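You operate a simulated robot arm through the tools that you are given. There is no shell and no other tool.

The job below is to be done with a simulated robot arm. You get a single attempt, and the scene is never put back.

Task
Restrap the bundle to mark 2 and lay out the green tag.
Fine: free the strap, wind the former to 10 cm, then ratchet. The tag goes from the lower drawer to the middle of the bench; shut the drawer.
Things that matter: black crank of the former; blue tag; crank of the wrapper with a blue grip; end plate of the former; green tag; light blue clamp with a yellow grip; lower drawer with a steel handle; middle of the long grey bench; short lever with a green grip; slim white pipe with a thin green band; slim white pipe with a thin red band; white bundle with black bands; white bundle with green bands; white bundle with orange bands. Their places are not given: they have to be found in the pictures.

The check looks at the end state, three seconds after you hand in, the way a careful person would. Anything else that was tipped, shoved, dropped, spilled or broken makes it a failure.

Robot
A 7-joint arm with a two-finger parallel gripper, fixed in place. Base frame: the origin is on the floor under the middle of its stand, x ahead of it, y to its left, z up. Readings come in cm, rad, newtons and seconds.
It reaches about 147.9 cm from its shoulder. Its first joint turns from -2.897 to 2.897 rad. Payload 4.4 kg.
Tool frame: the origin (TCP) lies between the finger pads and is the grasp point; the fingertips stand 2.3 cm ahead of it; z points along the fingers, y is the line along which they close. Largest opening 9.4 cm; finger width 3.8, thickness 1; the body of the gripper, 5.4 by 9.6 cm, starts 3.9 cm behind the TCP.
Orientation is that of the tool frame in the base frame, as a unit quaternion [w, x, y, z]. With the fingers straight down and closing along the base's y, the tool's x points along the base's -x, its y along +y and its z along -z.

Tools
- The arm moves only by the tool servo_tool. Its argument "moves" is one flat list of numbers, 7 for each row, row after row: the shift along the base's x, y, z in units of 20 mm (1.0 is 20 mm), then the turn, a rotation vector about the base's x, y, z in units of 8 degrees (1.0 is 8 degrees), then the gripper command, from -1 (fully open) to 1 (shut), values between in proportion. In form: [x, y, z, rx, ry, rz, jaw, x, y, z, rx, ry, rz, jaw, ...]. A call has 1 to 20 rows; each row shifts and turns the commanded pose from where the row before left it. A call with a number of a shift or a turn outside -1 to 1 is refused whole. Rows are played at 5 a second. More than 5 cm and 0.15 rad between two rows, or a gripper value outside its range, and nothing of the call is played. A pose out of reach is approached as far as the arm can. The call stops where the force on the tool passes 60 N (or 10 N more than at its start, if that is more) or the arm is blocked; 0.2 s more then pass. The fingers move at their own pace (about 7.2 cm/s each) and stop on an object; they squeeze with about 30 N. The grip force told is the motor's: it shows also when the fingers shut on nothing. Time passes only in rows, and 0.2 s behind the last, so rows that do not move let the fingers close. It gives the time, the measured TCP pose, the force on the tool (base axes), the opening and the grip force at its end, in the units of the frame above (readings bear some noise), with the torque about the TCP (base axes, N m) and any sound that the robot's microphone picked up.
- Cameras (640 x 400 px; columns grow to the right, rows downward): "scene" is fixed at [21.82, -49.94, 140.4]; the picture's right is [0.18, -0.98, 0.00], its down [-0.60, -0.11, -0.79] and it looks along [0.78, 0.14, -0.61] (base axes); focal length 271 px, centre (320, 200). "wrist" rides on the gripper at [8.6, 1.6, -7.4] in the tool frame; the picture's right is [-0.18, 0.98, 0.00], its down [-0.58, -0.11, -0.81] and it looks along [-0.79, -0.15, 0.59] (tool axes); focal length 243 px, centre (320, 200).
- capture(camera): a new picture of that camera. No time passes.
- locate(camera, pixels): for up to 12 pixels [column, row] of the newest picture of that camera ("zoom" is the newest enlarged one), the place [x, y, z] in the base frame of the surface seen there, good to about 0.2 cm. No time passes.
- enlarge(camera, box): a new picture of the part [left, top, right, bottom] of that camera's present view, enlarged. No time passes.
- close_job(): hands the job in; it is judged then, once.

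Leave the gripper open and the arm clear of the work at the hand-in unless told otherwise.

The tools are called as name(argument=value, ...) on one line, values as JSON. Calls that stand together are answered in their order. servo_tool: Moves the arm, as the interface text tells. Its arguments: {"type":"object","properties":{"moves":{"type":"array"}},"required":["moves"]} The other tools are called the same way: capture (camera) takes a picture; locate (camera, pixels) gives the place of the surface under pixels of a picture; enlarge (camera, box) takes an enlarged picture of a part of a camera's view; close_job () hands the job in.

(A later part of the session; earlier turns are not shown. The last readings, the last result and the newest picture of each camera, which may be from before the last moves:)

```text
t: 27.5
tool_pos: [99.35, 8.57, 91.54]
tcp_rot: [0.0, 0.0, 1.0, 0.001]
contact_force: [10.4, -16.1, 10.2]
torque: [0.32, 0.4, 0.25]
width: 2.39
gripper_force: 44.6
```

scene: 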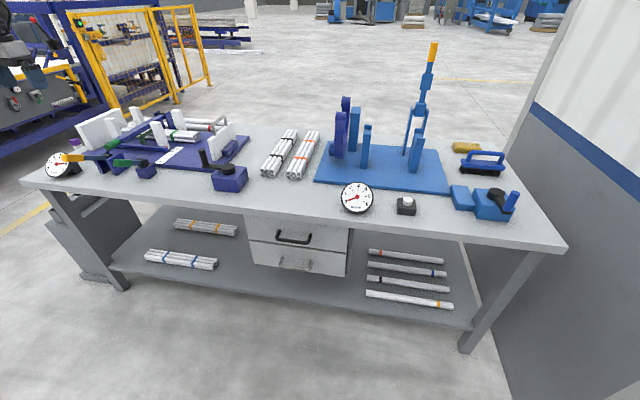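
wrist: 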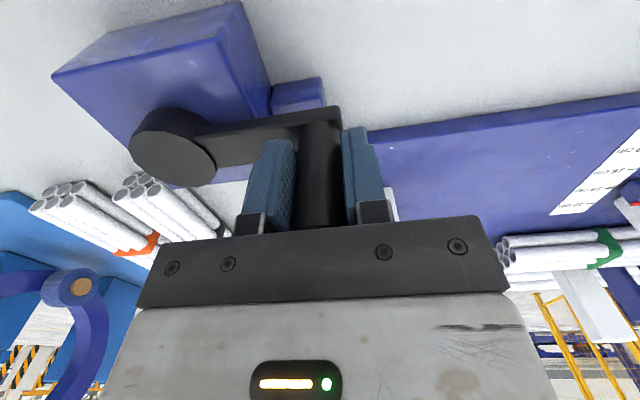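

Moving toward -y relieved it, which tells me the hub is nearer (102.7, 0.0). I'll recompute the circle with that and continue 40° counter-clockwise to about 151°.

servo_tool(moves=[-0.363, -0.16, 0, 0, 0, 0, 1, -0.348, -0.192, 0, 0, 0, 0, 1, -0.329, -0.221, 0, 0, 0, 0, 1, -0.309, -0.249, 0, 0, 0, 0, 1, -0.286, -0.275, 0, 0, 0, 0, 1, -0.261, -0.298, 0, 0, 0, 0, 1, -0.234, -0.321, 0, 0, 0, 0, 1, -0.206, -0.34, 0, 0, 0, 0, 1])

enlarge(camera="scene", box=[150, 120, 200, 170])

capture(camera="wrist")

```text
t: 29.3
tool_pos: [94.51, 4.17, 91.31]
tcp_rot: [0.0, 0.001, 1.0, 0.0]
contact_force: [-3.8, 6.8, -15.3]
torque: [0.53, 0.73, 0.31]
width: 2.4
gripper_force: 45.7
```

```text
8.00 times, centred on (175, 145) of scene
```

zoom: 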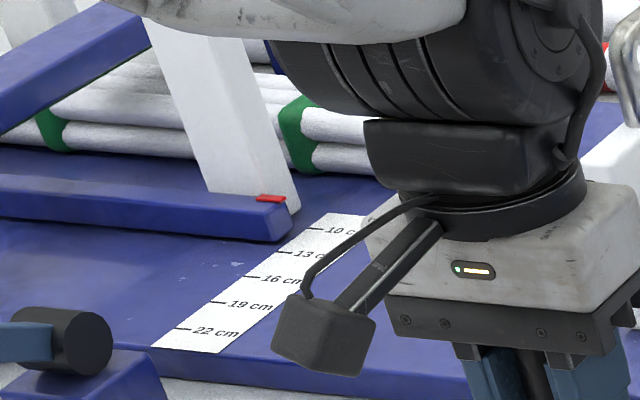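

```text
taken
```

wrist: 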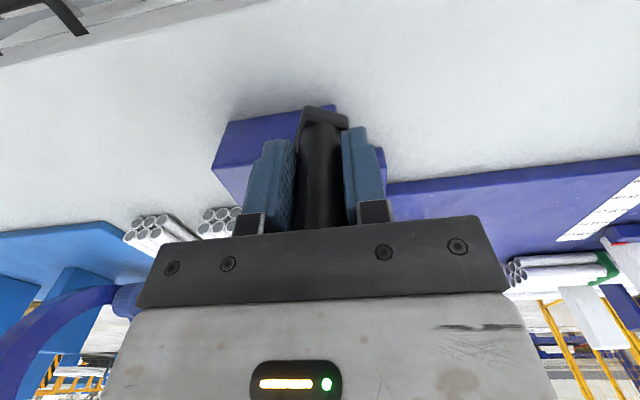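

Force is low. I'll measure the pointer (red chip at about (270,198)) and ticks in this zoom.

locate(camera="zoom", pixels=[[262, 198], [270, 198], [278, 198], [270, 195], [270, 201], [316, 228], [284, 253], [252, 277], [218, 303], [184, 329]])

```text
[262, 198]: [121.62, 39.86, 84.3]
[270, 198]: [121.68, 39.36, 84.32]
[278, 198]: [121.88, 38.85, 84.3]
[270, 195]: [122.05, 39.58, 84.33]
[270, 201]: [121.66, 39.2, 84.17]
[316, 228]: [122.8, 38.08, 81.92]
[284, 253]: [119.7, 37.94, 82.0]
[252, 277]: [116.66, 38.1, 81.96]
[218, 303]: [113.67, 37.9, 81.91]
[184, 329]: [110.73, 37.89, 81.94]
```

Pointer at x≈121.75, the 10 tick at 122.8, so roughly 1.05 cm to go at about 0.0355 cm per degree, i.e. about 30°. I'll turn 25° and check.

servo_tool(moves=[-0.175, -0.356, 0, 0, 0, 0, 1, -0.143, -0.37, 0, 0, 0, 0, 1, -0.11, -0.381, 0, 0, 0, 0, 1, -0.077, -0.389, 0, 0, 0, 0, 1, -0.043, -0.394, 0, 0, 0, 0, 1])

enlarge(camera="scene", box=[160, 135, 190, 165])

```text
t: 30.5
tool_pos: [93.58, 0.52, 91.52]
tcp_rot: [0.001, 0.0, 1.0, -0.001]
contact_force: [1.0, 6.1, -5.6]
torque: [0.43, -0.07, 0.33]
width: 2.41
gripper_force: 44.8
```

```text
13.33 times, centred on (175, 150) of scene
```

zoom: 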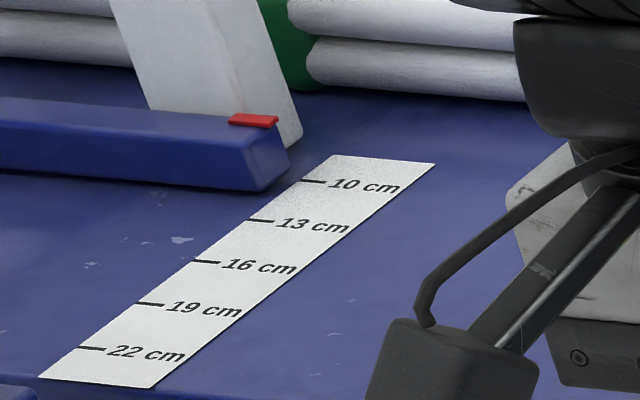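

locate(camera="zoom", pixels=[[240, 121], [252, 121], [265, 121], [245, 116], [260, 117], [240, 125], [260, 126], [312, 181], [260, 221], [206, 262], [152, 304], [92, 348]])

```text
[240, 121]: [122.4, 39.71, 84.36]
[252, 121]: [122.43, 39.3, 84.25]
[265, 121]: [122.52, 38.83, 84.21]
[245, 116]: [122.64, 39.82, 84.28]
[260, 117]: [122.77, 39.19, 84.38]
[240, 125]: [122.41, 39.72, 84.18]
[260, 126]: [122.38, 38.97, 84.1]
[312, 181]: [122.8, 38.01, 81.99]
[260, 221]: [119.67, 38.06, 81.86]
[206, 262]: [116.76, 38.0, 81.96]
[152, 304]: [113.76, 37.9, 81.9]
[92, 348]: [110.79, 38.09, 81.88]
```

The chip centre is at x≈122.5 and the 10 tick at 122.8; about 0.3 cm left, or 8°. I'll turn those 8° and re-measure.

servo_tool(moves=[-0.009, -0.318, 0, 0, 0, 0, 1, 0.013, -0.318, 0, 0, 0, 0, 1, 0, 0, 0, 0, 0, 0, 1])

enlarge(camera="scene", box=[160, 138, 184, 153])

```text
t: 31.1
tool_pos: [93.53, -0.07, 91.55]
tcp_rot: [0.0, -0.002, 1.0, -0.001]
contact_force: [3.3, 20.8, -0.9]
torque: [-0.28, 0.56, 0.1]
width: 2.35
gripper_force: 45.2
stopped in row 2: the force on the tool passed its limit at 70 N (the readings are from after the stop); the commanded pose is now the measured one
```

```text
16.00 times, centred on (172, 146) of scene
```

zoom: 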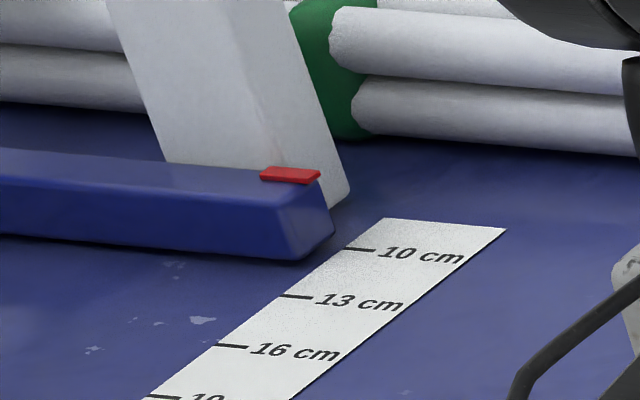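

The crank met a hard resistance at about 180° (70 N stop). I'll see where the pointer is now, since this may be the end of its travel or the posts touching the bundle.

locate(camera="zoom", pixels=[[275, 174], [290, 175], [305, 176], [280, 169], [300, 170], [275, 180], [300, 182], [360, 249], [297, 296], [232, 346], [345, 190], [330, 225]])

capture(camera="wrist")

enlarge(camera="scene", box=[90, 100, 190, 165])

```text
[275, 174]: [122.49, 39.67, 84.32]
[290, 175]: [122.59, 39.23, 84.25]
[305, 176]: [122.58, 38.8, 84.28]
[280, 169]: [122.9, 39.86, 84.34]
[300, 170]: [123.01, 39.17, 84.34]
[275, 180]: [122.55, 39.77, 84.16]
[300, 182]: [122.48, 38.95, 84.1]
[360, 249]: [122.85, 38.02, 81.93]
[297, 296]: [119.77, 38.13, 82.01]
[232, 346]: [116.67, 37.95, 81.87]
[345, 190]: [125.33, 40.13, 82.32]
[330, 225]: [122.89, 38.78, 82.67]
```

```text
taken
```

wrist: 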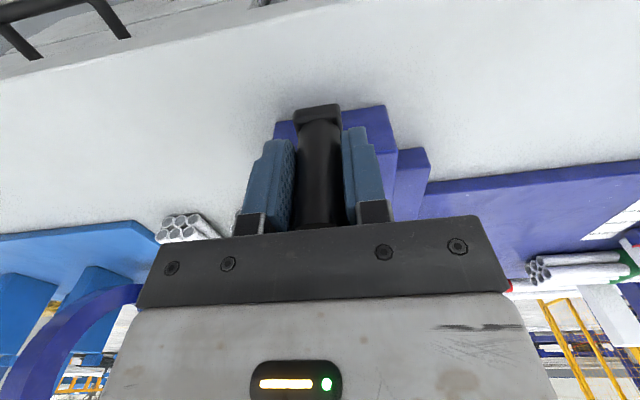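

```text
6.15 times, centred on (140, 132) of scene
```

zoom: 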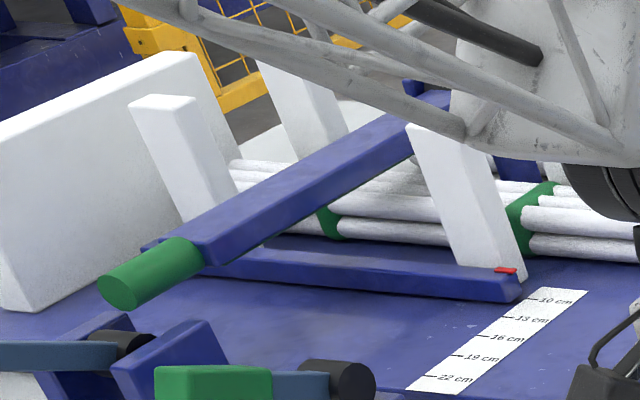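

The chip's front edge is at 122.5 and back edge at 122.95, so its centre is about 122.7 against the 10 tick at 122.83: reading ≈10.1. I'll try just 2 mm more on the handle to feel whether this is a hard stop.

servo_tool(moves=[0, -0.1, 0, 0, 0, 0, 1, 0, 0, 0, 0, 0, 0, 1])

enlarge(camera="scene", box=[160, 138, 184, 153])

locate(camera="zoom", pixels=[[275, 174], [290, 175], [305, 176], [280, 169], [300, 170], [275, 180], [300, 182], [360, 249], [297, 296], [232, 346]])

```text
t: 31.6
tool_pos: [93.51, -0.05, 91.5]
tcp_rot: [0.0, -0.002, 1.0, 0.001]
contact_force: [4.6, 20.2, -2.5]
torque: [-0.69, 0.2, 0.12]
width: 2.39
gripper_force: 44.5
stopped in row 2: the force on the tool passed its limit at 63 N (the readings are from after the stop); the commanded pose is now the measured one
```

```text
16.00 times, centred on (172, 146) of scene
```

zoom: 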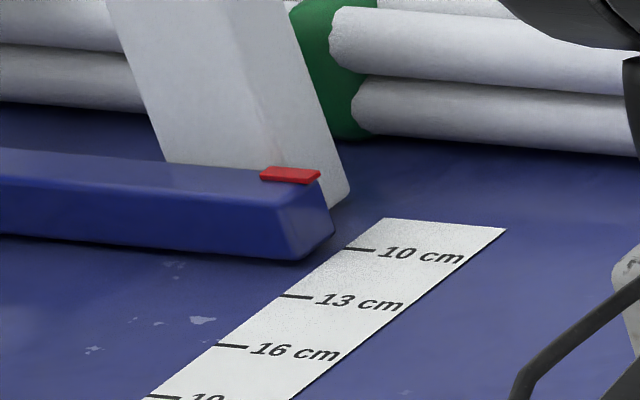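

```text
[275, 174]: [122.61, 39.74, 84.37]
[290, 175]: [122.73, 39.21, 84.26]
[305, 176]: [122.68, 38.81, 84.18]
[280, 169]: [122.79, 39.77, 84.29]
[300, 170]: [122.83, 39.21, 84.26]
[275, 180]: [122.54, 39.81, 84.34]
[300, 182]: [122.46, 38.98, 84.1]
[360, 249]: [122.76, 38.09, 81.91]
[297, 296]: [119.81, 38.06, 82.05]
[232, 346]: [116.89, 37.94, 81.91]
```

It doesn't move further: a stop, with the pointer essentially on 10. I'll open the jaw and lift 13 cm straight up to check it stays.

servo_tool(moves=[0, 0, 0, 0, 0, 0, -1, 0, 0, 0, 0, 0, 0, -1, 0, 0, 0, 0, 0, 0, -1, 0, 0, 0, 0, 0, 0, -1, 0, 0, 1, 0, 0, 0, -1, 0, 0, 1, 0, 0, 0, -1, 0, 0, 1, 0, 0, 0, -1, 0, 0, 1, 0, 0, 0, -1, 0, 0, 1, 0, 0, 0, -1, 0, 0, 1, 0, 0, 0, -1, 0, 0, 1, 0, 0, 0, -1, 0, 0, 1, 0, 0, 0, -1, 0, 0, 1, 0, 0, 0, -1, 0, 0, 1, 0, 0, 0, -1])

enlarge(camera="scene", box=[40, 100, 270, 200])

enlarge(camera="scene", box=[160, 138, 184, 153])

locate(camera="zoom", pixels=[[275, 174], [290, 175], [305, 176], [280, 169], [300, 170], [275, 180], [300, 182], [360, 249], [297, 296], [232, 346]])

```text
t: 34.6
tool_pos: [93.44, 0.07, 111.64]
tcp_rot: [0.001, -0.003, 1.0, 0.0]
contact_force: [0.6, 0.0, -0.5]
torque: [-0.02, 0.0, -0.01]
width: 9.41
gripper_force: 0.2
```

```text
2.78 times, centred on (155, 150) of scene
```

zoom: 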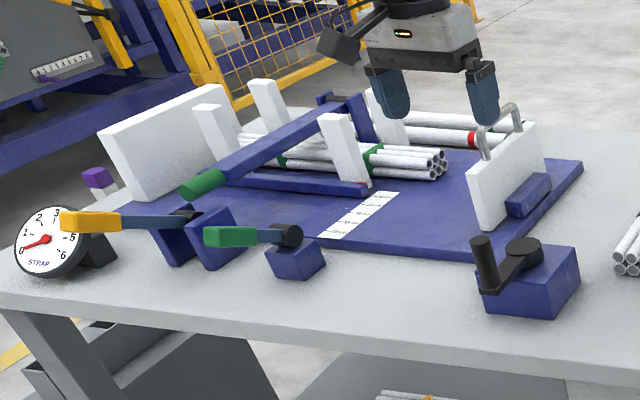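

```text
16.00 times, centred on (172, 146) of scene
```

zoom: 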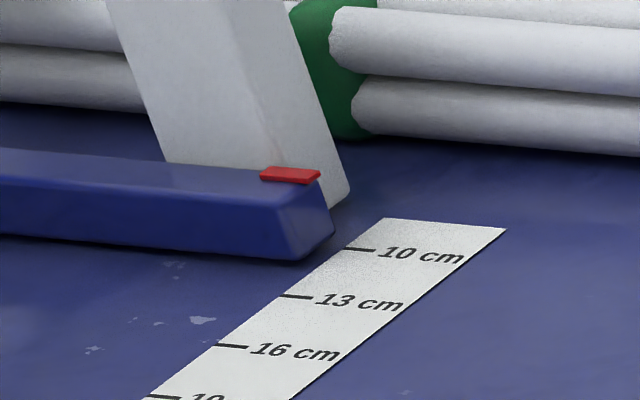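

```text
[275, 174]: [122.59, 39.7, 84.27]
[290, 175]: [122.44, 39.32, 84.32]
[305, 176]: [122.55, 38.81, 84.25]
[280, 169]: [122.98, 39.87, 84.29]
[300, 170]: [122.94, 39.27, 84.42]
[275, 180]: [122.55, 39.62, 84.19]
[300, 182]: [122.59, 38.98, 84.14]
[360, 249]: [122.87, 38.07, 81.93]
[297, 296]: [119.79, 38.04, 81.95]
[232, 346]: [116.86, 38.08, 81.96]
```

The crank stays, and the pointer holds at 10. Next the yellow-grip ratchet lever: hub about (102.8, 53.5, 86.8), grip centre about (91, 53.4, 92.7). I'll move over it at a safe height.

servo_tool(moves=[-0.05, 1, 0, 0, 0, 0, -1, -0.05, 1, 0, 0, 0, 0, -1, -0.05, 1, 0, 0, 0, 0, -1, -0.05, 1, 0, 0, 0, 0, -1, -0.05, 1, 0, 0, 0, 0, -1, -0.05, 1, 0, 0, 0, 0, -1, -0.05, 1, 0, 0, 0, 0, -1, -0.05, 1, 0, 0, 0, 0, -1, -0.05, 1, 0, 0, 0, 0, -1, -0.05, 1, 0, 0, 0, 0, -1, -0.05, 1, 0, 0, 0, 0, -1, -0.05, 1, 0, 0, 0, 0, -1, -0.05, 1, 0, 0, 0, 0, -1, -0.05, 1, 0, 0, 0, 0, -1, -0.05, 1, 0, 0, 0, 0, -1, -0.05, 1, 0, 0, 0, 0, -1, -0.05, 1, 0, 0, 0, 0, -1, -0.05, 1, 0, 0, 0, 0, -1, -0.05, 1, 0, 0, 0, 0, -1, -0.05, 1, 0, 0, 0, 0, -1])

servo_tool(moves=[-0.05, 1, -0.5, 0, 0, 0, -1, -0.05, 1, -0.5, 0, 0, 0, -1, -0.05, 1, -0.5, 0, 0, 0, -1, -0.05, 1, -0.5, 0, 0, 0, -1, -0.02, 1, -0.5, 0, 0, 0, -1, 0, 1, -0.5, 0, 0, 0, -1, 0, 0.67, -0.5, 0, 0, 0, -1])

capture(camera="wrist")

```text
t: 38.8
tool_pos: [91.51, 39.91, 111.38]
tcp_rot: [0.0, -0.002, 1.0, 0.001]
contact_force: [0.3, 0.2, -0.1]
torque: [0.0, 0.01, -0.05]
width: 9.43
gripper_force: 0.1
```

```text
t: 40.4
tool_pos: [91.21, 53.14, 104.7]
tcp_rot: [0.001, -0.002, 1.0, 0.001]
contact_force: [-0.5, 0.4, 0.5]
torque: [-0.01, -0.03, 0.0]
width: 9.4
gripper_force: 0.1
```

```text
taken
```

wrist: 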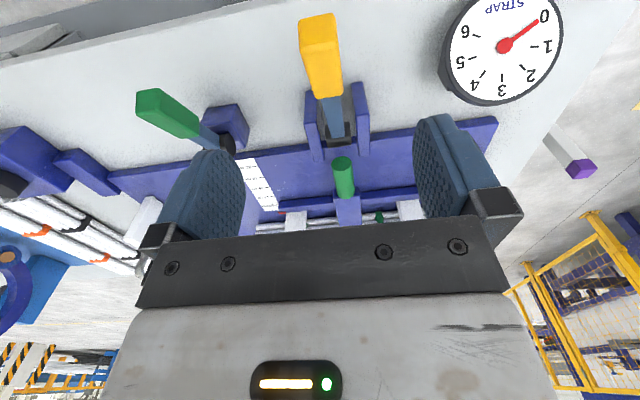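

The gauge clearly reads 0. I'll locate the yellow grip's top face to centre the jaw on it.

locate(camera="wrist", pixels=[[303, 60], [320, 60], [338, 60], [318, 92], [330, 92], [342, 92], [320, 25], [302, 25], [334, 25], [335, 115], [337, 135], [329, 135]])

```text
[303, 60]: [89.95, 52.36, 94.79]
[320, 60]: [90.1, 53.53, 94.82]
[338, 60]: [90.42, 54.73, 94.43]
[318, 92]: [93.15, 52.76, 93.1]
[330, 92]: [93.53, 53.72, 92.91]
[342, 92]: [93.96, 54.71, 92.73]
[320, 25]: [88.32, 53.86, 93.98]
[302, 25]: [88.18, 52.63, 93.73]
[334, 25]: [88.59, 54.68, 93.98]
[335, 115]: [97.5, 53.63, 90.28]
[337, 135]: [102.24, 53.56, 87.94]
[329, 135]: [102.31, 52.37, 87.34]
```

Grip spans y 52.4–54.7, centre 53.5; mid-height about z 93 at x=91. I'll shift 0.35 cm in y, lower to z≈92.9, and close.

servo_tool(moves=[0, 0.18, -1, 0, 0, 0, -1, 0, 0, -1, 0, 0, 0, -1, 0, 0, -1, 0, 0, 0, -1, 0, 0, -1, 0, 0, 0, -1, 0, 0, -1, 0, 0, 0, -1, 0, 0, -0.9, 0, 0, 0, -1, 0, 0, 0, 0, 0, 0, 1, 0, 0, 0, 0, 0, 0, 1, 0, 0, 0, 0, 0, 0, 1, 0, 0, 0, 0, 0, 0, 1])

enlarge(camera="scene", box=[30, 100, 190, 200])

capture(camera="wrist")

```text
t: 42.6
tool_pos: [91.04, 53.44, 92.7]
tcp_rot: [0.001, -0.002, 1.0, 0.001]
contact_force: [-6.9, -18.2, 1.1]
torque: [-0.75, 0.09, -1.46]
width: 2.7
gripper_force: 44.6
```

```text
4.00 times, centred on (110, 150) of scene
```

zoom: 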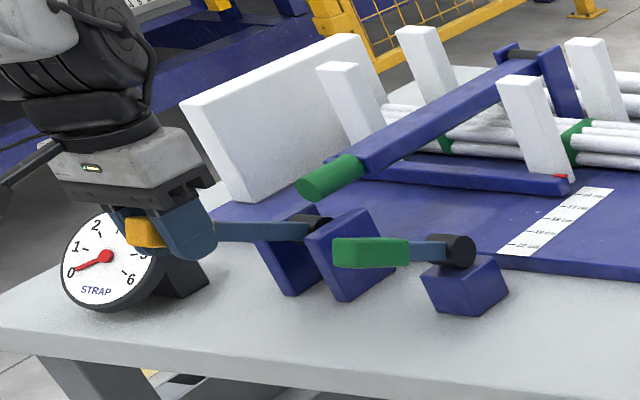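

```text
taken
```

wrist: 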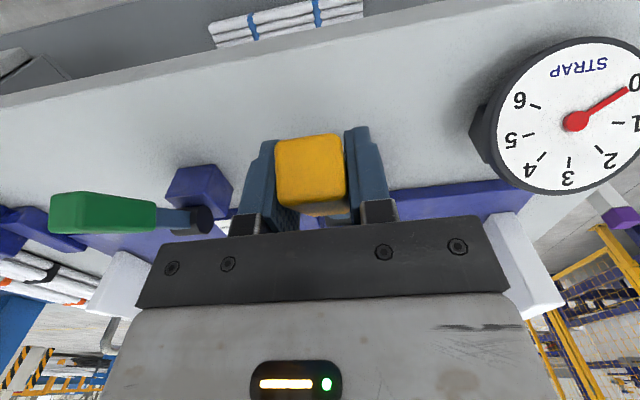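

The yellow grip is held (width 2.70) and the gauge shows in the wrist view. I'll push the lever down its arc by 6° first and read force and gauge.

servo_tool(moves=[-0.146, 0, -0.313, 0, 0, 0, 1, -0.13, 0, -0.319, 0, 0, 0, 1])

enlarge(camera="wrist", box=[440, 10, 640, 210])

```text
t: 43.2
tool_pos: [90.46, 53.5, 91.52]
tcp_rot: [0.001, -0.002, 1.0, 0.002]
contact_force: [7.2, -23.7, 8.3]
torque: [-0.86, -1.41, -1.59]
width: 2.69
gripper_force: 45.3
```

```text
2.00 times, centred on (540, 110) of wrist
```

zoom: 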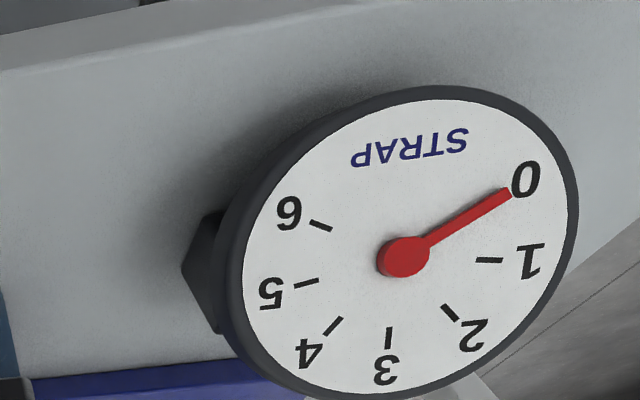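

The lever follows down with about 8 N; gauge still 0. I'll continue another 9°.

servo_tool(moves=[-0.113, 0, -0.325, 0, 0, 0, 1, -0.095, 0, -0.331, 0, 0, 0, 1, -0.078, 0, -0.336, 0, 0, 0, 1])

enlarge(camera="scene", box=[30, 100, 190, 200])

capture(camera="wrist")

```text
t: 44.0
tool_pos: [89.78, 53.58, 89.65]
tcp_rot: [0.002, -0.003, 1.0, 0.001]
contact_force: [9.0, -18.5, 8.1]
torque: [-0.31, -1.14, -1.15]
width: 2.7
gripper_force: 45.4
```

```text
4.00 times, centred on (110, 150) of scene
```

zoom: 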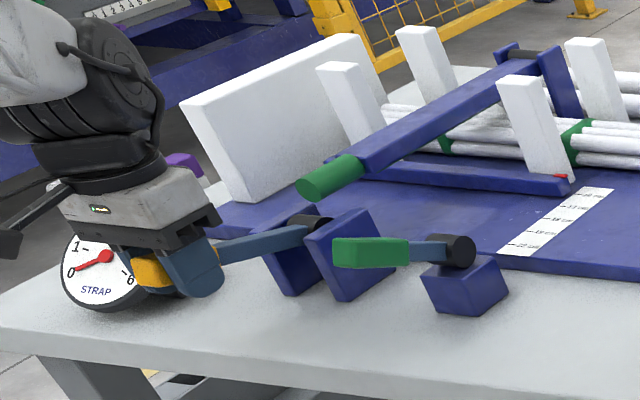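

```text
taken
```

wrist: 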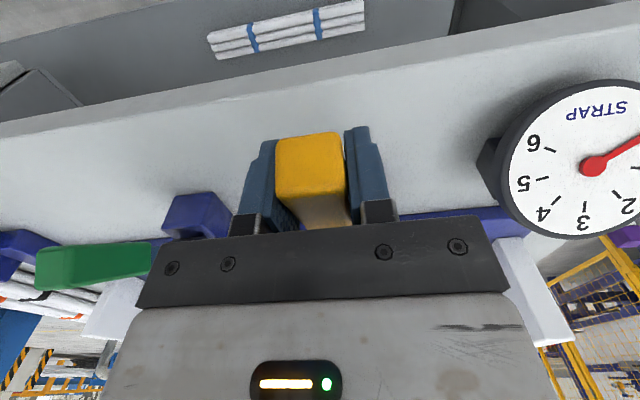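

Still 0 with the lever following. Continuing down another 12° to roughly horizontal.

servo_tool(moves=[-0.061, 0, -0.34, 0, 0, 0, 1, -0.042, 0, -0.341, 0, 0, 0, 1, -0.025, 0, -0.343, 0, 0, 0, 1, -0.007, 0, -0.345, 0, 0, 0, 1])

enlarge(camera="scene", box=[30, 100, 190, 200])

enlarge(camera="wrist", box=[440, 50, 640, 250])

```text
t: 45.0
tool_pos: [89.51, 53.59, 86.74]
tcp_rot: [0.0, -0.004, 1.0, 0.0]
contact_force: [-11.5, -19.0, 12.0]
torque: [-0.01, -1.14, -1.26]
width: 2.68
gripper_force: 45.3
```

```text
4.00 times, centred on (110, 150) of scene
```

zoom: 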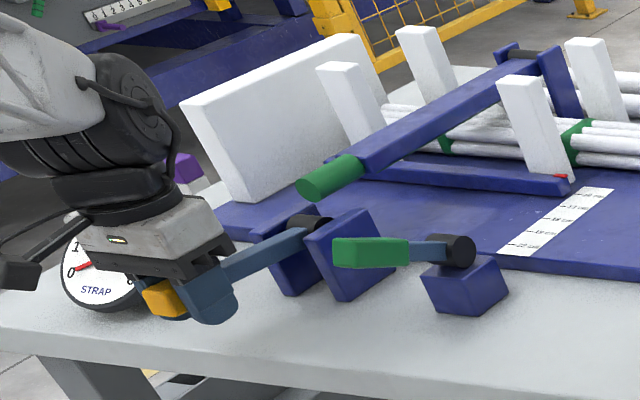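

```text
2.00 times, centred on (540, 150) of wrist
```

zoom: 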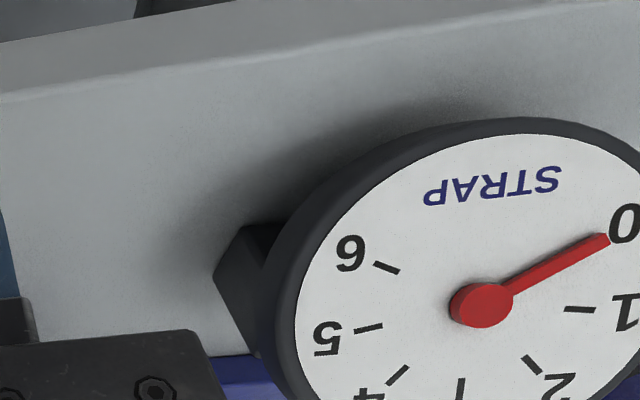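

Still 0. The release lever tripped slightly below horizontal, so I'll continue 6° further; fingertips stay above z 83.

servo_tool(moves=[0.012, 0, -0.344, 0, 0, 0, 1, 0.029, 0, -0.343, 0, 0, 0, 1])

capture(camera="wrist")

enlarge(camera="scene", box=[30, 100, 190, 200])

```text
t: 45.6
tool_pos: [89.61, 53.54, 85.3]
tcp_rot: [0.0, -0.003, 1.0, 0.0]
contact_force: [-12.4, -24.4, 10.8]
torque: [0.17, -1.13, -1.3]
width: 2.68
gripper_force: 45.0
```

```text
taken
```

wrist: 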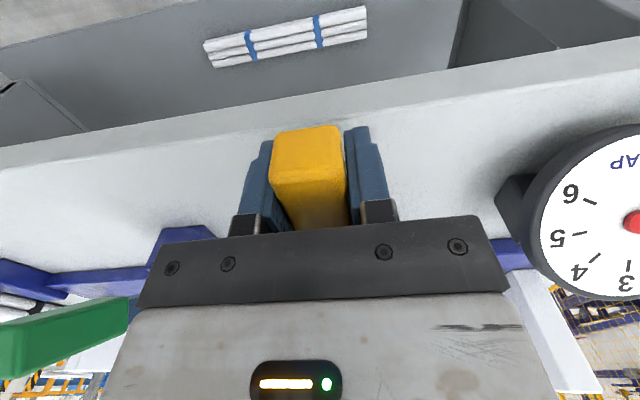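

```text
4.00 times, centred on (110, 150) of scene
```

zoom: 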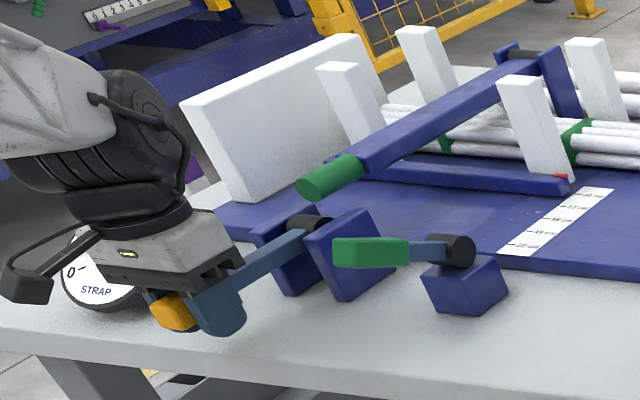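

Near the gauge in the scene picture the needle no longer seems to sit on 0. I'll zoom there.

enlarge(camera="scene", box=[40, 148, 80, 180])

```text
12.50 times, centred on (60, 164) of scene
```

zoom: 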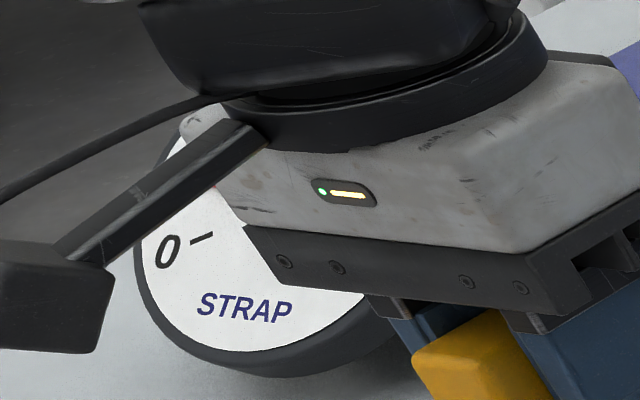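

The needle has left 0, so the downstroke ratcheted once. I'll let the lever back up along the same arc, still holding it, and read the gauge.

servo_tool(moves=[-0.029, 0, 0.343, 0, 0, 0, 1, -0.012, 0, 0.344, 0, 0, 0, 1, 0.007, 0, 0.345, 0, 0, 0, 1, 0.025, 0, 0.343, 0, 0, 0, 1, 0.042, 0, 0.341, 0, 0, 0, 1, 0.061, 0, 0.34, 0, 0, 0, 1, 0.078, 0, 0.336, 0, 0, 0, 1, 0.095, 0, 0.331, 0, 0, 0, 1, 0.113, 0, 0.325, 0, 0, 0, 1, 0.13, 0, 0.319, 0, 0, 0, 1])

capture(camera="wrist")

enlarge(camera="scene", box=[30, 100, 190, 200])

```text
t: 47.8
tool_pos: [90.72, 53.53, 92.11]
tcp_rot: [-0.001, -0.003, 1.0, 0.0]
contact_force: [3.8, -45.7, -11.5]
torque: [-0.21, 1.41, -1.14]
width: 2.66
gripper_force: 45.2
```

```text
taken
```

wrist: 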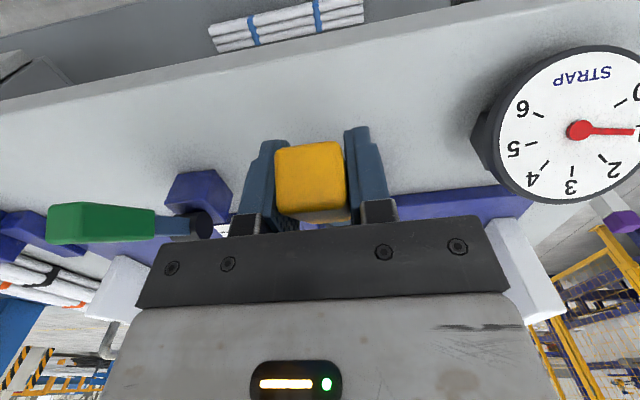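

```text
4.00 times, centred on (110, 150) of scene
```

zoom: 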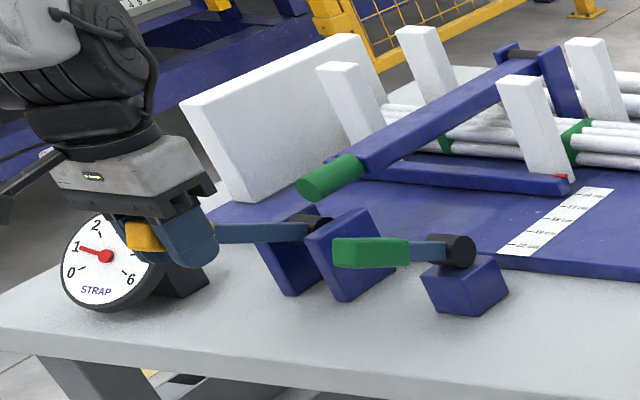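

The gauge reads 1 after one stroke. I'll return the lever fully to rest, then do a second identical downstroke.

servo_tool(moves=[0.14, 0, 0.3, 0, 0, 0, 1, 0, 0, 0, 0, 0, 0, 1, -0.14, 0, -0.3, 0, 0, 0, 1, -0.13, 0, -0.319, 0, 0, 0, 1, -0.113, 0, -0.325, 0, 0, 0, 1, -0.095, 0, -0.331, 0, 0, 0, 1, -0.078, 0, -0.336, 0, 0, 0, 1, -0.061, 0, -0.34, 0, 0, 0, 1, -0.042, 0, -0.341, 0, 0, 0, 1, -0.025, 0, -0.343, 0, 0, 0, 1, -0.007, 0, -0.345, 0, 0, 0, 1, 0.012, 0, -0.344, 0, 0, 0, 1, 0.029, 0, -0.343, 0, 0, 0, 1])

enlarge(camera="scene", box=[30, 100, 190, 200])

capture(camera="wrist")

```text
t: 48.3
tool_pos: [90.95, 53.52, 92.49]
tcp_rot: [-0.001, -0.002, 1.0, -0.001]
contact_force: [-4.1, -9.5, 1.1]
torque: [-0.9, -1.16, -1.2]
width: 2.67
gripper_force: 44.3
stopped in row 2: the force on the tool passed its limit at 62 N (the readings are from after the stop); the commanded pose is now the measured one
```

```text
4.00 times, centred on (110, 150) of scene
```

zoom: 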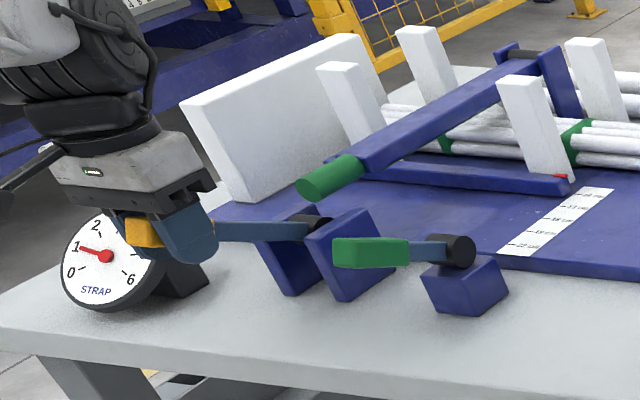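

```text
taken
```

wrist: 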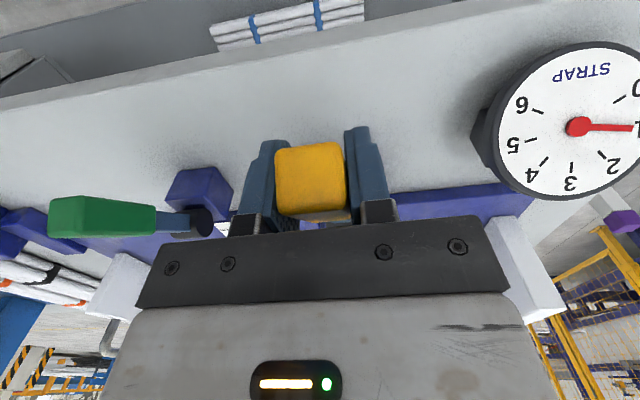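

The lever is at its upper rest (stop felt), gauge still 1. Now the second full downstroke.

servo_tool(moves=[-0.14, 0, -0.3, 0, 0, 0, 1, -0.13, 0, -0.319, 0, 0, 0, 1, -0.113, 0, -0.325, 0, 0, 0, 1, -0.095, 0, -0.331, 0, 0, 0, 1, -0.078, 0, -0.336, 0, 0, 0, 1, -0.061, 0, -0.34, 0, 0, 0, 1, -0.042, 0, -0.341, 0, 0, 0, 1, -0.025, 0, -0.343, 0, 0, 0, 1, -0.007, 0, -0.345, 0, 0, 0, 1, 0.012, 0, -0.344, 0, 0, 0, 1, 0.029, 0, -0.3, 0, 0, 0, 1])

enlarge(camera="scene", box=[40, 148, 80, 180])

capture(camera="wrist")

```text
t: 50.7
tool_pos: [89.54, 53.41, 85.2]
tcp_rot: [-0.002, -0.002, 1.0, -0.001]
contact_force: [-10.2, -37.0, 11.1]
torque: [0.29, -1.06, -1.39]
width: 2.68
gripper_force: 45.3
```

```text
12.50 times, centred on (60, 164) of scene
```

zoom: 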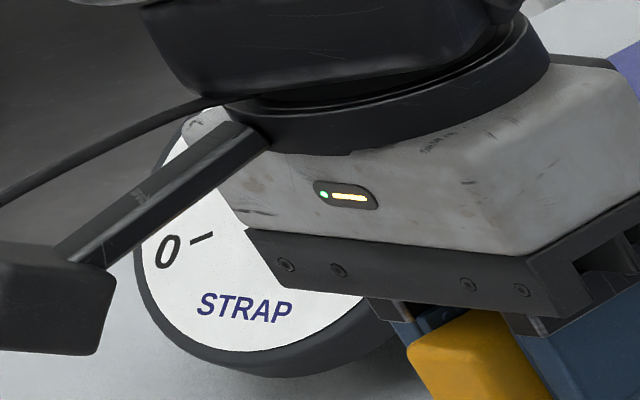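

```text
taken
```

wrist: 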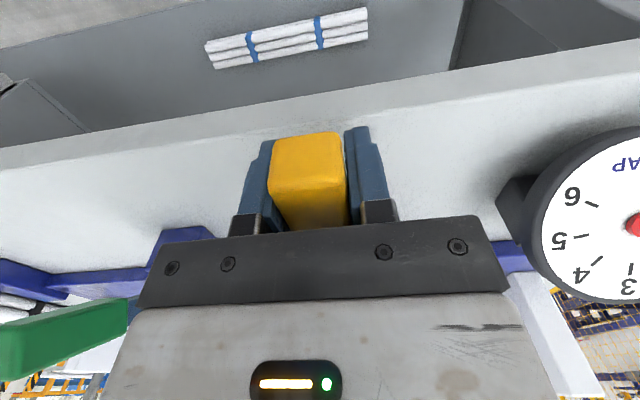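

The needle is hidden here. I'll let the lever back up along the arc (not quite to the stop) and read the gauge.

servo_tool(moves=[-0.029, 0, 0.3, 0, 0, 0, 1, -0.012, 0, 0.344, 0, 0, 0, 1, 0.007, 0, 0.345, 0, 0, 0, 1, 0.025, 0, 0.343, 0, 0, 0, 1, 0.042, 0, 0.341, 0, 0, 0, 1, 0.061, 0, 0.34, 0, 0, 0, 1, 0.078, 0, 0.336, 0, 0, 0, 1, 0.095, 0, 0.331, 0, 0, 0, 1, 0.113, 0, 0.325, 0, 0, 0, 1, 0.12, 0, 0.28, 0, 0, 0, 1])

capture(camera="wrist")

enlarge(camera="scene", box=[30, 100, 190, 200])

```text
t: 52.9
tool_pos: [90.62, 53.6, 91.8]
tcp_rot: [-0.002, -0.002, 1.0, -0.001]
contact_force: [-0.4, -21.5, -8.0]
torque: [0.07, 1.19, -0.61]
width: 2.67
gripper_force: 45.0
```

```text
taken
```

wrist: 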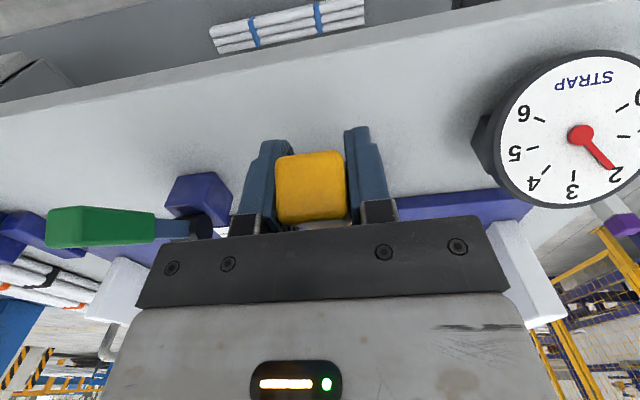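

```text
4.00 times, centred on (110, 150) of scene
```

zoom: 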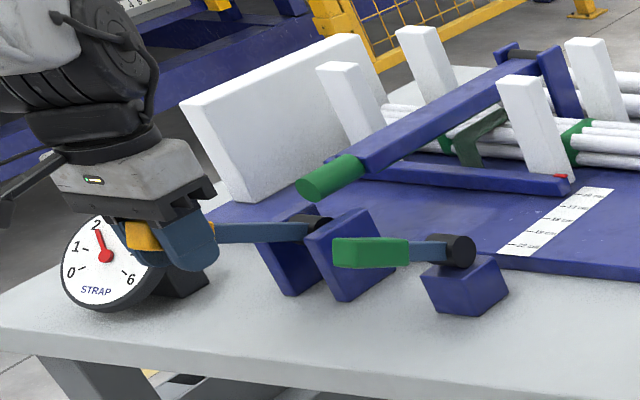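

The gauge reads 2 and the dark green strap is around the bundle again. I'll open the jaw and lift straight up.

servo_tool(moves=[0, 0, 0, 0, 0, 0, -1, 0, 0, 0, 0, 0, 0, -1, 0, 0, 0, 0, 0, 0, -1, 0, 0, 0, 0, 0, 0, -1, 0, 0, 1, 0, 0, 0, -1, 0, 0, 1, 0, 0, 0, -1, 0, 0, 1, 0, 0, 0, -1, 0, 0, 1, 0, 0, 0, -1, 0, 0, 1, 0, 0, 0, -1, 0, 0, 1, 0, 0, 0, -1, 0, 0, 1, 0, 0, 0, -1, 0, 0, 1, 0, 0, 0, -1, 0, 0, 1, 0, 0, 0, -1, 0, 0, 1, 0, 0, 0, -1, 0, 0, 1, 0, 0, 0, -1, 0, 0, 1, 0, 0, 0, -1])

capture(camera="wrist")

enlarge(camera="scene", box=[30, 100, 190, 200])

```text
t: 56.3
tool_pos: [90.75, 53.64, 115.72]
tcp_rot: [-0.001, -0.003, 1.0, -0.002]
contact_force: [0.5, 0.0, -0.4]
torque: [-0.03, -0.02, 0.02]
width: 9.4
gripper_force: 0.0
```

```text
taken
```

wrist: 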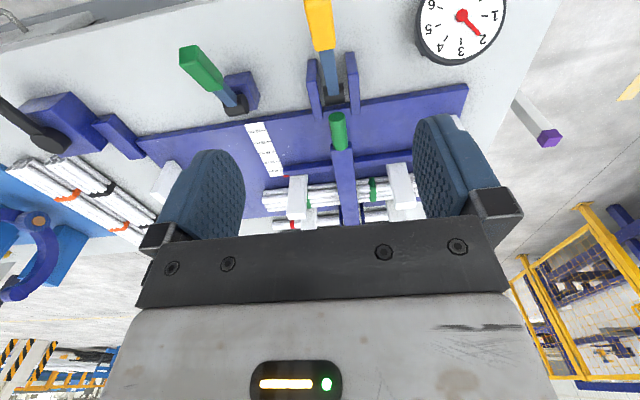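

```text
4.00 times, centred on (110, 150) of scene
```

zoom: 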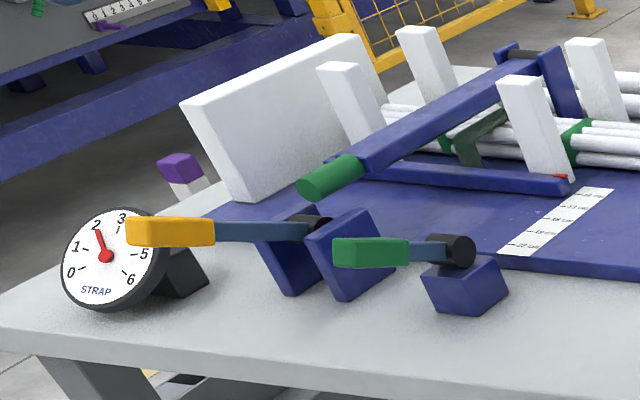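

The strapping is set: gauge 2, former at 10. Now the lower drawer: I'll zoom on its steel handle and measure it.

enlarge(camera="scene", box=[235, 205, 365, 290])

locate(camera="zoom", pixels=[[270, 265], [295, 275], [340, 280], [375, 282], [268, 245], [378, 265], [320, 255], [200, 140], [300, 165], [100, 260], [500, 320], [300, 310]])

```text
4.71 times, centred on (300, 248) of scene
```

zoom: 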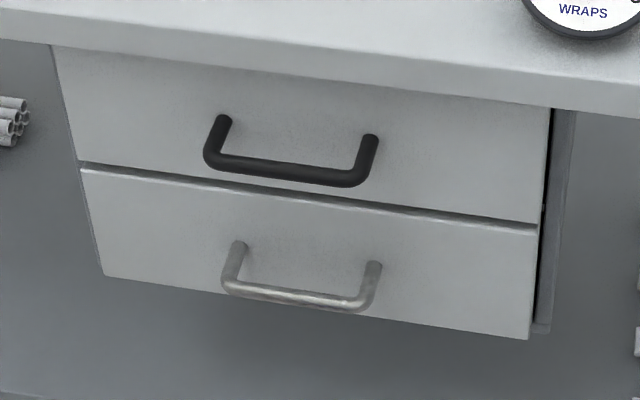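

```text
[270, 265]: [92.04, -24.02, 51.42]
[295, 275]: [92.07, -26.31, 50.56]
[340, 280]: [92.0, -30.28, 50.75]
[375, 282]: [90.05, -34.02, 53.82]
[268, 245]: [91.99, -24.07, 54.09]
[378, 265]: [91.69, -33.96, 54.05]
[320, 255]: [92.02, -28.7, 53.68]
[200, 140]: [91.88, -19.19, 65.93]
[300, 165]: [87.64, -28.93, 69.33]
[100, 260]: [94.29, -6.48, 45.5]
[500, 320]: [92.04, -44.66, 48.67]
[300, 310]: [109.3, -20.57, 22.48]
```

locate(camera="zoom", pixels=[[226, 280], [240, 288], [270, 293], [300, 297], [330, 301], [350, 304], [368, 298], [238, 248], [375, 270], [300, 292], [300, 302], [300, 168]])

locate(camera="zoom", pixels=[[85, 170], [106, 270], [530, 335], [535, 232], [300, 196], [300, 203], [220, 155], [340, 178], [365, 170], [210, 140], [300, 110], [60, 55]])

```text
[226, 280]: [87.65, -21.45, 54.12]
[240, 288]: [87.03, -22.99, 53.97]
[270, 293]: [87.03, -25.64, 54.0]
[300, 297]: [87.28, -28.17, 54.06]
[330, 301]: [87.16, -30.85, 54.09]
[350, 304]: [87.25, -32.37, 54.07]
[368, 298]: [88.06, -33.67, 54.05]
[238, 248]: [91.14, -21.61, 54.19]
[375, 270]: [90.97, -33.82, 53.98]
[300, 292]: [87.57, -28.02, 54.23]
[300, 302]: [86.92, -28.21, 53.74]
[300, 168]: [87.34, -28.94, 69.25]
```

```text
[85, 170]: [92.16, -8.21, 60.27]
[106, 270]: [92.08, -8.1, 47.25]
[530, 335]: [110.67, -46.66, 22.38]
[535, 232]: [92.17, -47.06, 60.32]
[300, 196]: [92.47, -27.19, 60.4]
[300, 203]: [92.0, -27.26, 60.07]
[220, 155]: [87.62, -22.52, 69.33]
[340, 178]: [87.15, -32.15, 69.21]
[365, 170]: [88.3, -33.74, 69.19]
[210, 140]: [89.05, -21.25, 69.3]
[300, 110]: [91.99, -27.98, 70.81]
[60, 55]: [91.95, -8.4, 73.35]
```

Lower drawer: face at x=92, y from -8 to -47, z 47–60; its handle bar runs y -21.5…-33.7 at x≈87.4, z≈53.8, about 4 cm off the face. I'll also measure the bench outline to find its middle.

capture(camera="scene")

locate(camera="scene", pixels=[[25, 182], [565, 246], [300, 213], [240, 215], [500, 150], [512, 152], [280, 130], [262, 128], [240, 150], [265, 195], [310, 195], [250, 200]])

enlarge(camera="scene", box=[220, 110, 380, 220])

```text
taken
```

scene: 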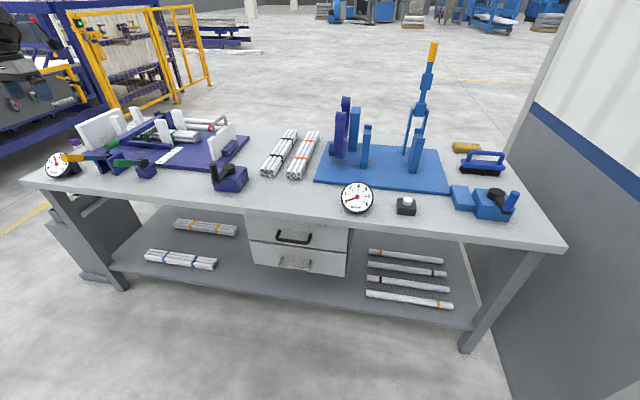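

```text
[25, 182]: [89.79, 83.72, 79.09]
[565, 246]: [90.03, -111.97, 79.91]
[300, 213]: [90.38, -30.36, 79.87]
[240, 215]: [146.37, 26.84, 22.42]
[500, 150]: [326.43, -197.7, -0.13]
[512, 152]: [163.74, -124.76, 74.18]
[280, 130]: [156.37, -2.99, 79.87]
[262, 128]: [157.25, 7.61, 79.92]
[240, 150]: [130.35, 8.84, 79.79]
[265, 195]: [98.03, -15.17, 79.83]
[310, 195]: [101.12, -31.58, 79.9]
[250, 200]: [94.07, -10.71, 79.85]
```

```text
3.64 times, centred on (300, 165) of scene
```

zoom: 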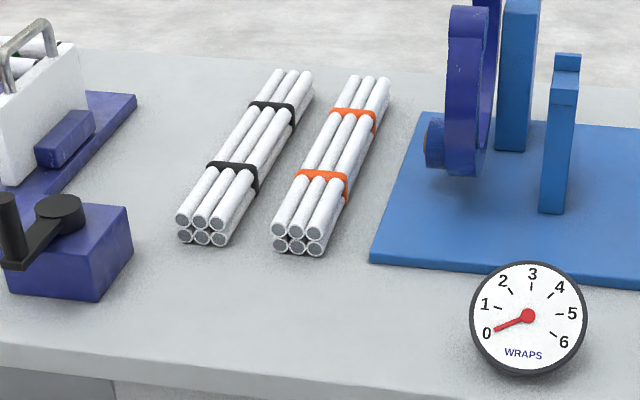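

Bench top: x 90 to about 158, y from 84 to -112, so its centre is about (124, -14). Two bundles lie there, so I'll measure the free space around them.

locate(camera="zoom", pixels=[[184, 217], [218, 222], [232, 205], [310, 80], [275, 72], [278, 217], [318, 228], [388, 85], [350, 78], [255, 200], [300, 120], [345, 215]])

locate(camera="zoom", pixels=[[205, 245], [300, 255], [250, 230], [150, 170], [200, 120], [160, 60], [620, 90], [230, 45], [380, 262], [410, 110], [135, 95], [380, 180]])

```text
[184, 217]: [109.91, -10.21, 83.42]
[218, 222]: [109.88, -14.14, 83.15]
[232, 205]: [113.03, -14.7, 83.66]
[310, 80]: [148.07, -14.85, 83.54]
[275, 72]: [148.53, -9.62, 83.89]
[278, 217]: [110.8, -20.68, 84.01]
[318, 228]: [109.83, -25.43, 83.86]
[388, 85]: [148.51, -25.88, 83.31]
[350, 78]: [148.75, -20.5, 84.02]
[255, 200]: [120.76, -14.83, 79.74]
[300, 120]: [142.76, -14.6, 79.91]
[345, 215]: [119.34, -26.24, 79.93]
```

```text
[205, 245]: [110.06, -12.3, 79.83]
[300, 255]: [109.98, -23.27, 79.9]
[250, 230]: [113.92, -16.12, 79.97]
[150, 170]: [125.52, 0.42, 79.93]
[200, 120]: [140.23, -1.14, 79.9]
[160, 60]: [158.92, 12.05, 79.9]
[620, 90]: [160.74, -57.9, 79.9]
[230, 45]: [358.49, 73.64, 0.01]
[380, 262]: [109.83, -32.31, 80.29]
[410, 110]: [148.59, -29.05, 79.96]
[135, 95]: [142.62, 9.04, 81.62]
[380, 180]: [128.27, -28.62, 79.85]
```

The gap between bundles is too narrow, so the tag's spot will be decided once I see it. For the drawer handle I'll grip with the fingers pointing forward and slightly down, closing across the bar. First I back off over the floor in front of the bench at height, turning the hand 90° about the vertical on the way.

servo_tool(moves=[-0.9, -1, 0, 0, 0, 0, -1, -0.9, -1, 0, 0, 0, 0, -1, -0.9, -1, 0, 0, 0, 0, -1, -0.9, -1, 0, 0, 0, 0, -1, -0.9, -1, 0, 0, 0, 0, -1, -0.9, -1, 0, 0, 0, 0, -1, -0.9, -1, 0, 0, 0, 0, -1, -0.9, -1, 0, 0, 0, 0, -1, -0.9, -1, 0, 0, 0, 0, -1, -0.9, -1, 0, 0, 0, 0, -1, -0.9, -1, 0, 0, 0, 0, -1, -0.9, -1, 0, 0, 0, 0, -1, -0.9, -1, 0, 0, 0, 0, -1, -0.9, -1, 0, 0, 0, 0, -1, -0.9, -1, 0, 0, 0, 0, -1, -0.9, -1, 0, 0, 0, 0, -1, -0.9, -1, 0, 0, 0, 0, -1, -0.9, -1, 0, 0, 0, 0, -1])

servo_tool(moves=[0, -1, 0, 0, 0, 1, -1, 0, -1, 0, 0, 0, 1, -1, 0, -1, 0, 0, 0, 1, -1, 0, -1, 0, 0, 0, 1, -1, 0, -1, 0, 0, 0, 1, -1, 0, -1, 0, 0, 0, 1, -1, 0, -1, 0, 0, 0, 1, -1, 0, -1, 0, 0, 0, 1, -1, 0, -1, 0, 0, 0, 1, -1, 0, -1, 0, 0, 0, 1, -1, 0, -1, 0, 0, 0, 1, -1, 0, -1, 0, 0, 0, 0.25, -1, 0, -1, 0, 0, 0, 0, -1, 0, -1, 0, 0, 0, 0, -1, 0, -1, 0, 0, 0, 0, -1, 0, -1, 0, 0, 0, 0, -1, 0, -1, 0, 0, 0, 0, -1, 0, -1, 0, 0, 0, 0, -1, 0, -1, 0, 0, 0, 0, -1])

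capture(camera="wrist")

capture(camera="scene")

```text
t: 60.1
tool_pos: [58.17, 17.59, 115.68]
tcp_rot: [-0.002, -0.002, 1.0, -0.001]
contact_force: [1.7, -0.6, -1.2]
torque: [0.0, 0.01, 0.0]
width: 9.41
gripper_force: 0.1
```

```text
t: 64.1
tool_pos: [58.13, -20.57, 115.76]
tcp_rot: [0.001, 0.709, -0.705, 0.001]
contact_force: [-0.3, 0.3, 0.6]
torque: [-0.02, -0.05, 0.0]
width: 9.4
gripper_force: 0.0
```

```text
taken
```

wrist: 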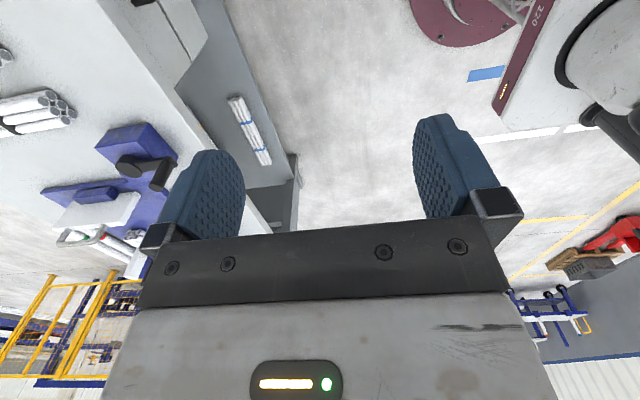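

```text
taken
```

scene: 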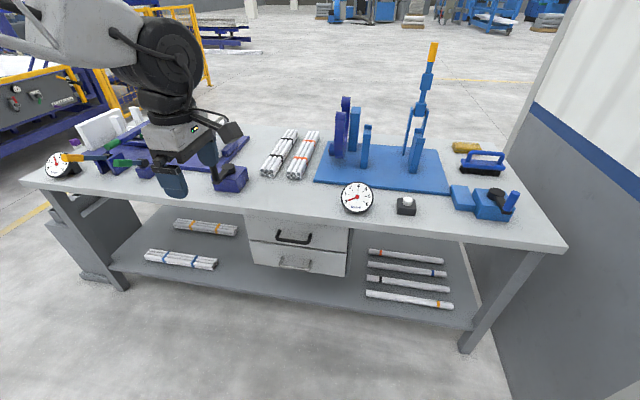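

The hand is turned (closing axis now along x). Next I pitch it 72° forward while descending in front of the drawers, keeping about 15 cm short of the handles, y toward -27.7.

servo_tool(moves=[0.3, -0.18, -1, 0, -1, 0, -1, 0.3, -0.18, -1, 0, -1, 0, -1, 0.3, -0.18, -1, 0, -1, 0, -1, 0.3, -0.18, -1, 0, -1, 0, -1, 0.3, -0.18, -1, 0, -1, 0, -1, 0.3, -0.18, -1, 0, -1, 0, -1, 0.3, -0.18, -1, 0, -1, 0, -1, 0.3, -0.18, -1, 0, -1, 0, -1, 0.3, -0.18, -1, 0, -1, 0, -1, 0.3, -0.18, -1, 0, 0, 0, -1, 0.3, -0.18, -1, 0, 0, 0, -1, 0.3, -0.18, -1, 0, 0, 0, -1, 0.3, -0.18, -1, 0, 0, 0, -1, 0.3, -0.18, -1, 0, 0, 0, -1, 0.3, -0.18, -1, 0, 0, 0, -1, 0.3, -0.18, -1, 0, 0, 0, -1])

capture(camera="scene")

capture(camera="wrist")

```text
t: 67.5
tool_pos: [67.4, -21.09, 100.24]
tcp_rot: [0.34, -0.615, 0.623, -0.345]
contact_force: [0.2, -0.5, -0.1]
torque: [-0.02, 0.0, 0.0]
width: 9.4
gripper_force: 0.0
out of reach, approached as far as the arm can: row 8, 9, 10, 11, 12, 13, 14, 15, 16
```

```text
taken
```

scene: 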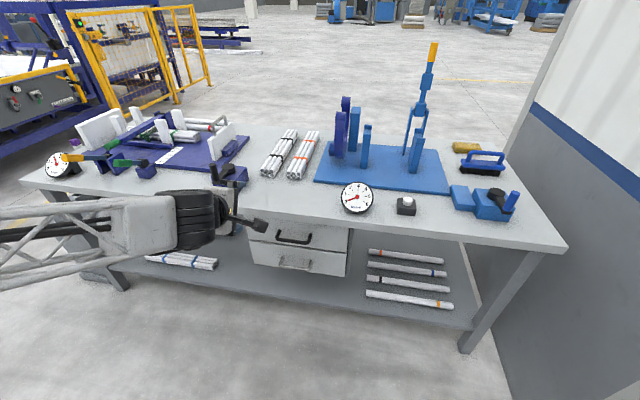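

```text
taken
```

wrist: 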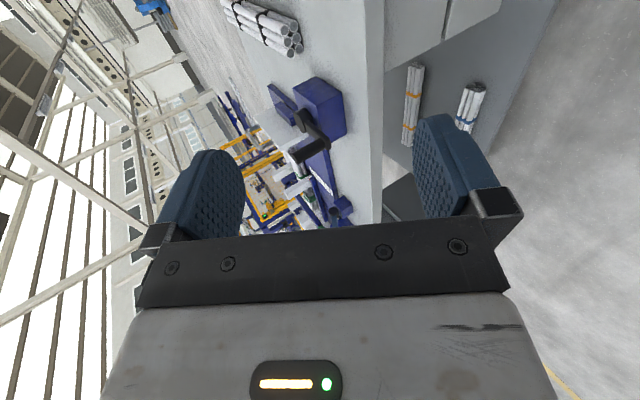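

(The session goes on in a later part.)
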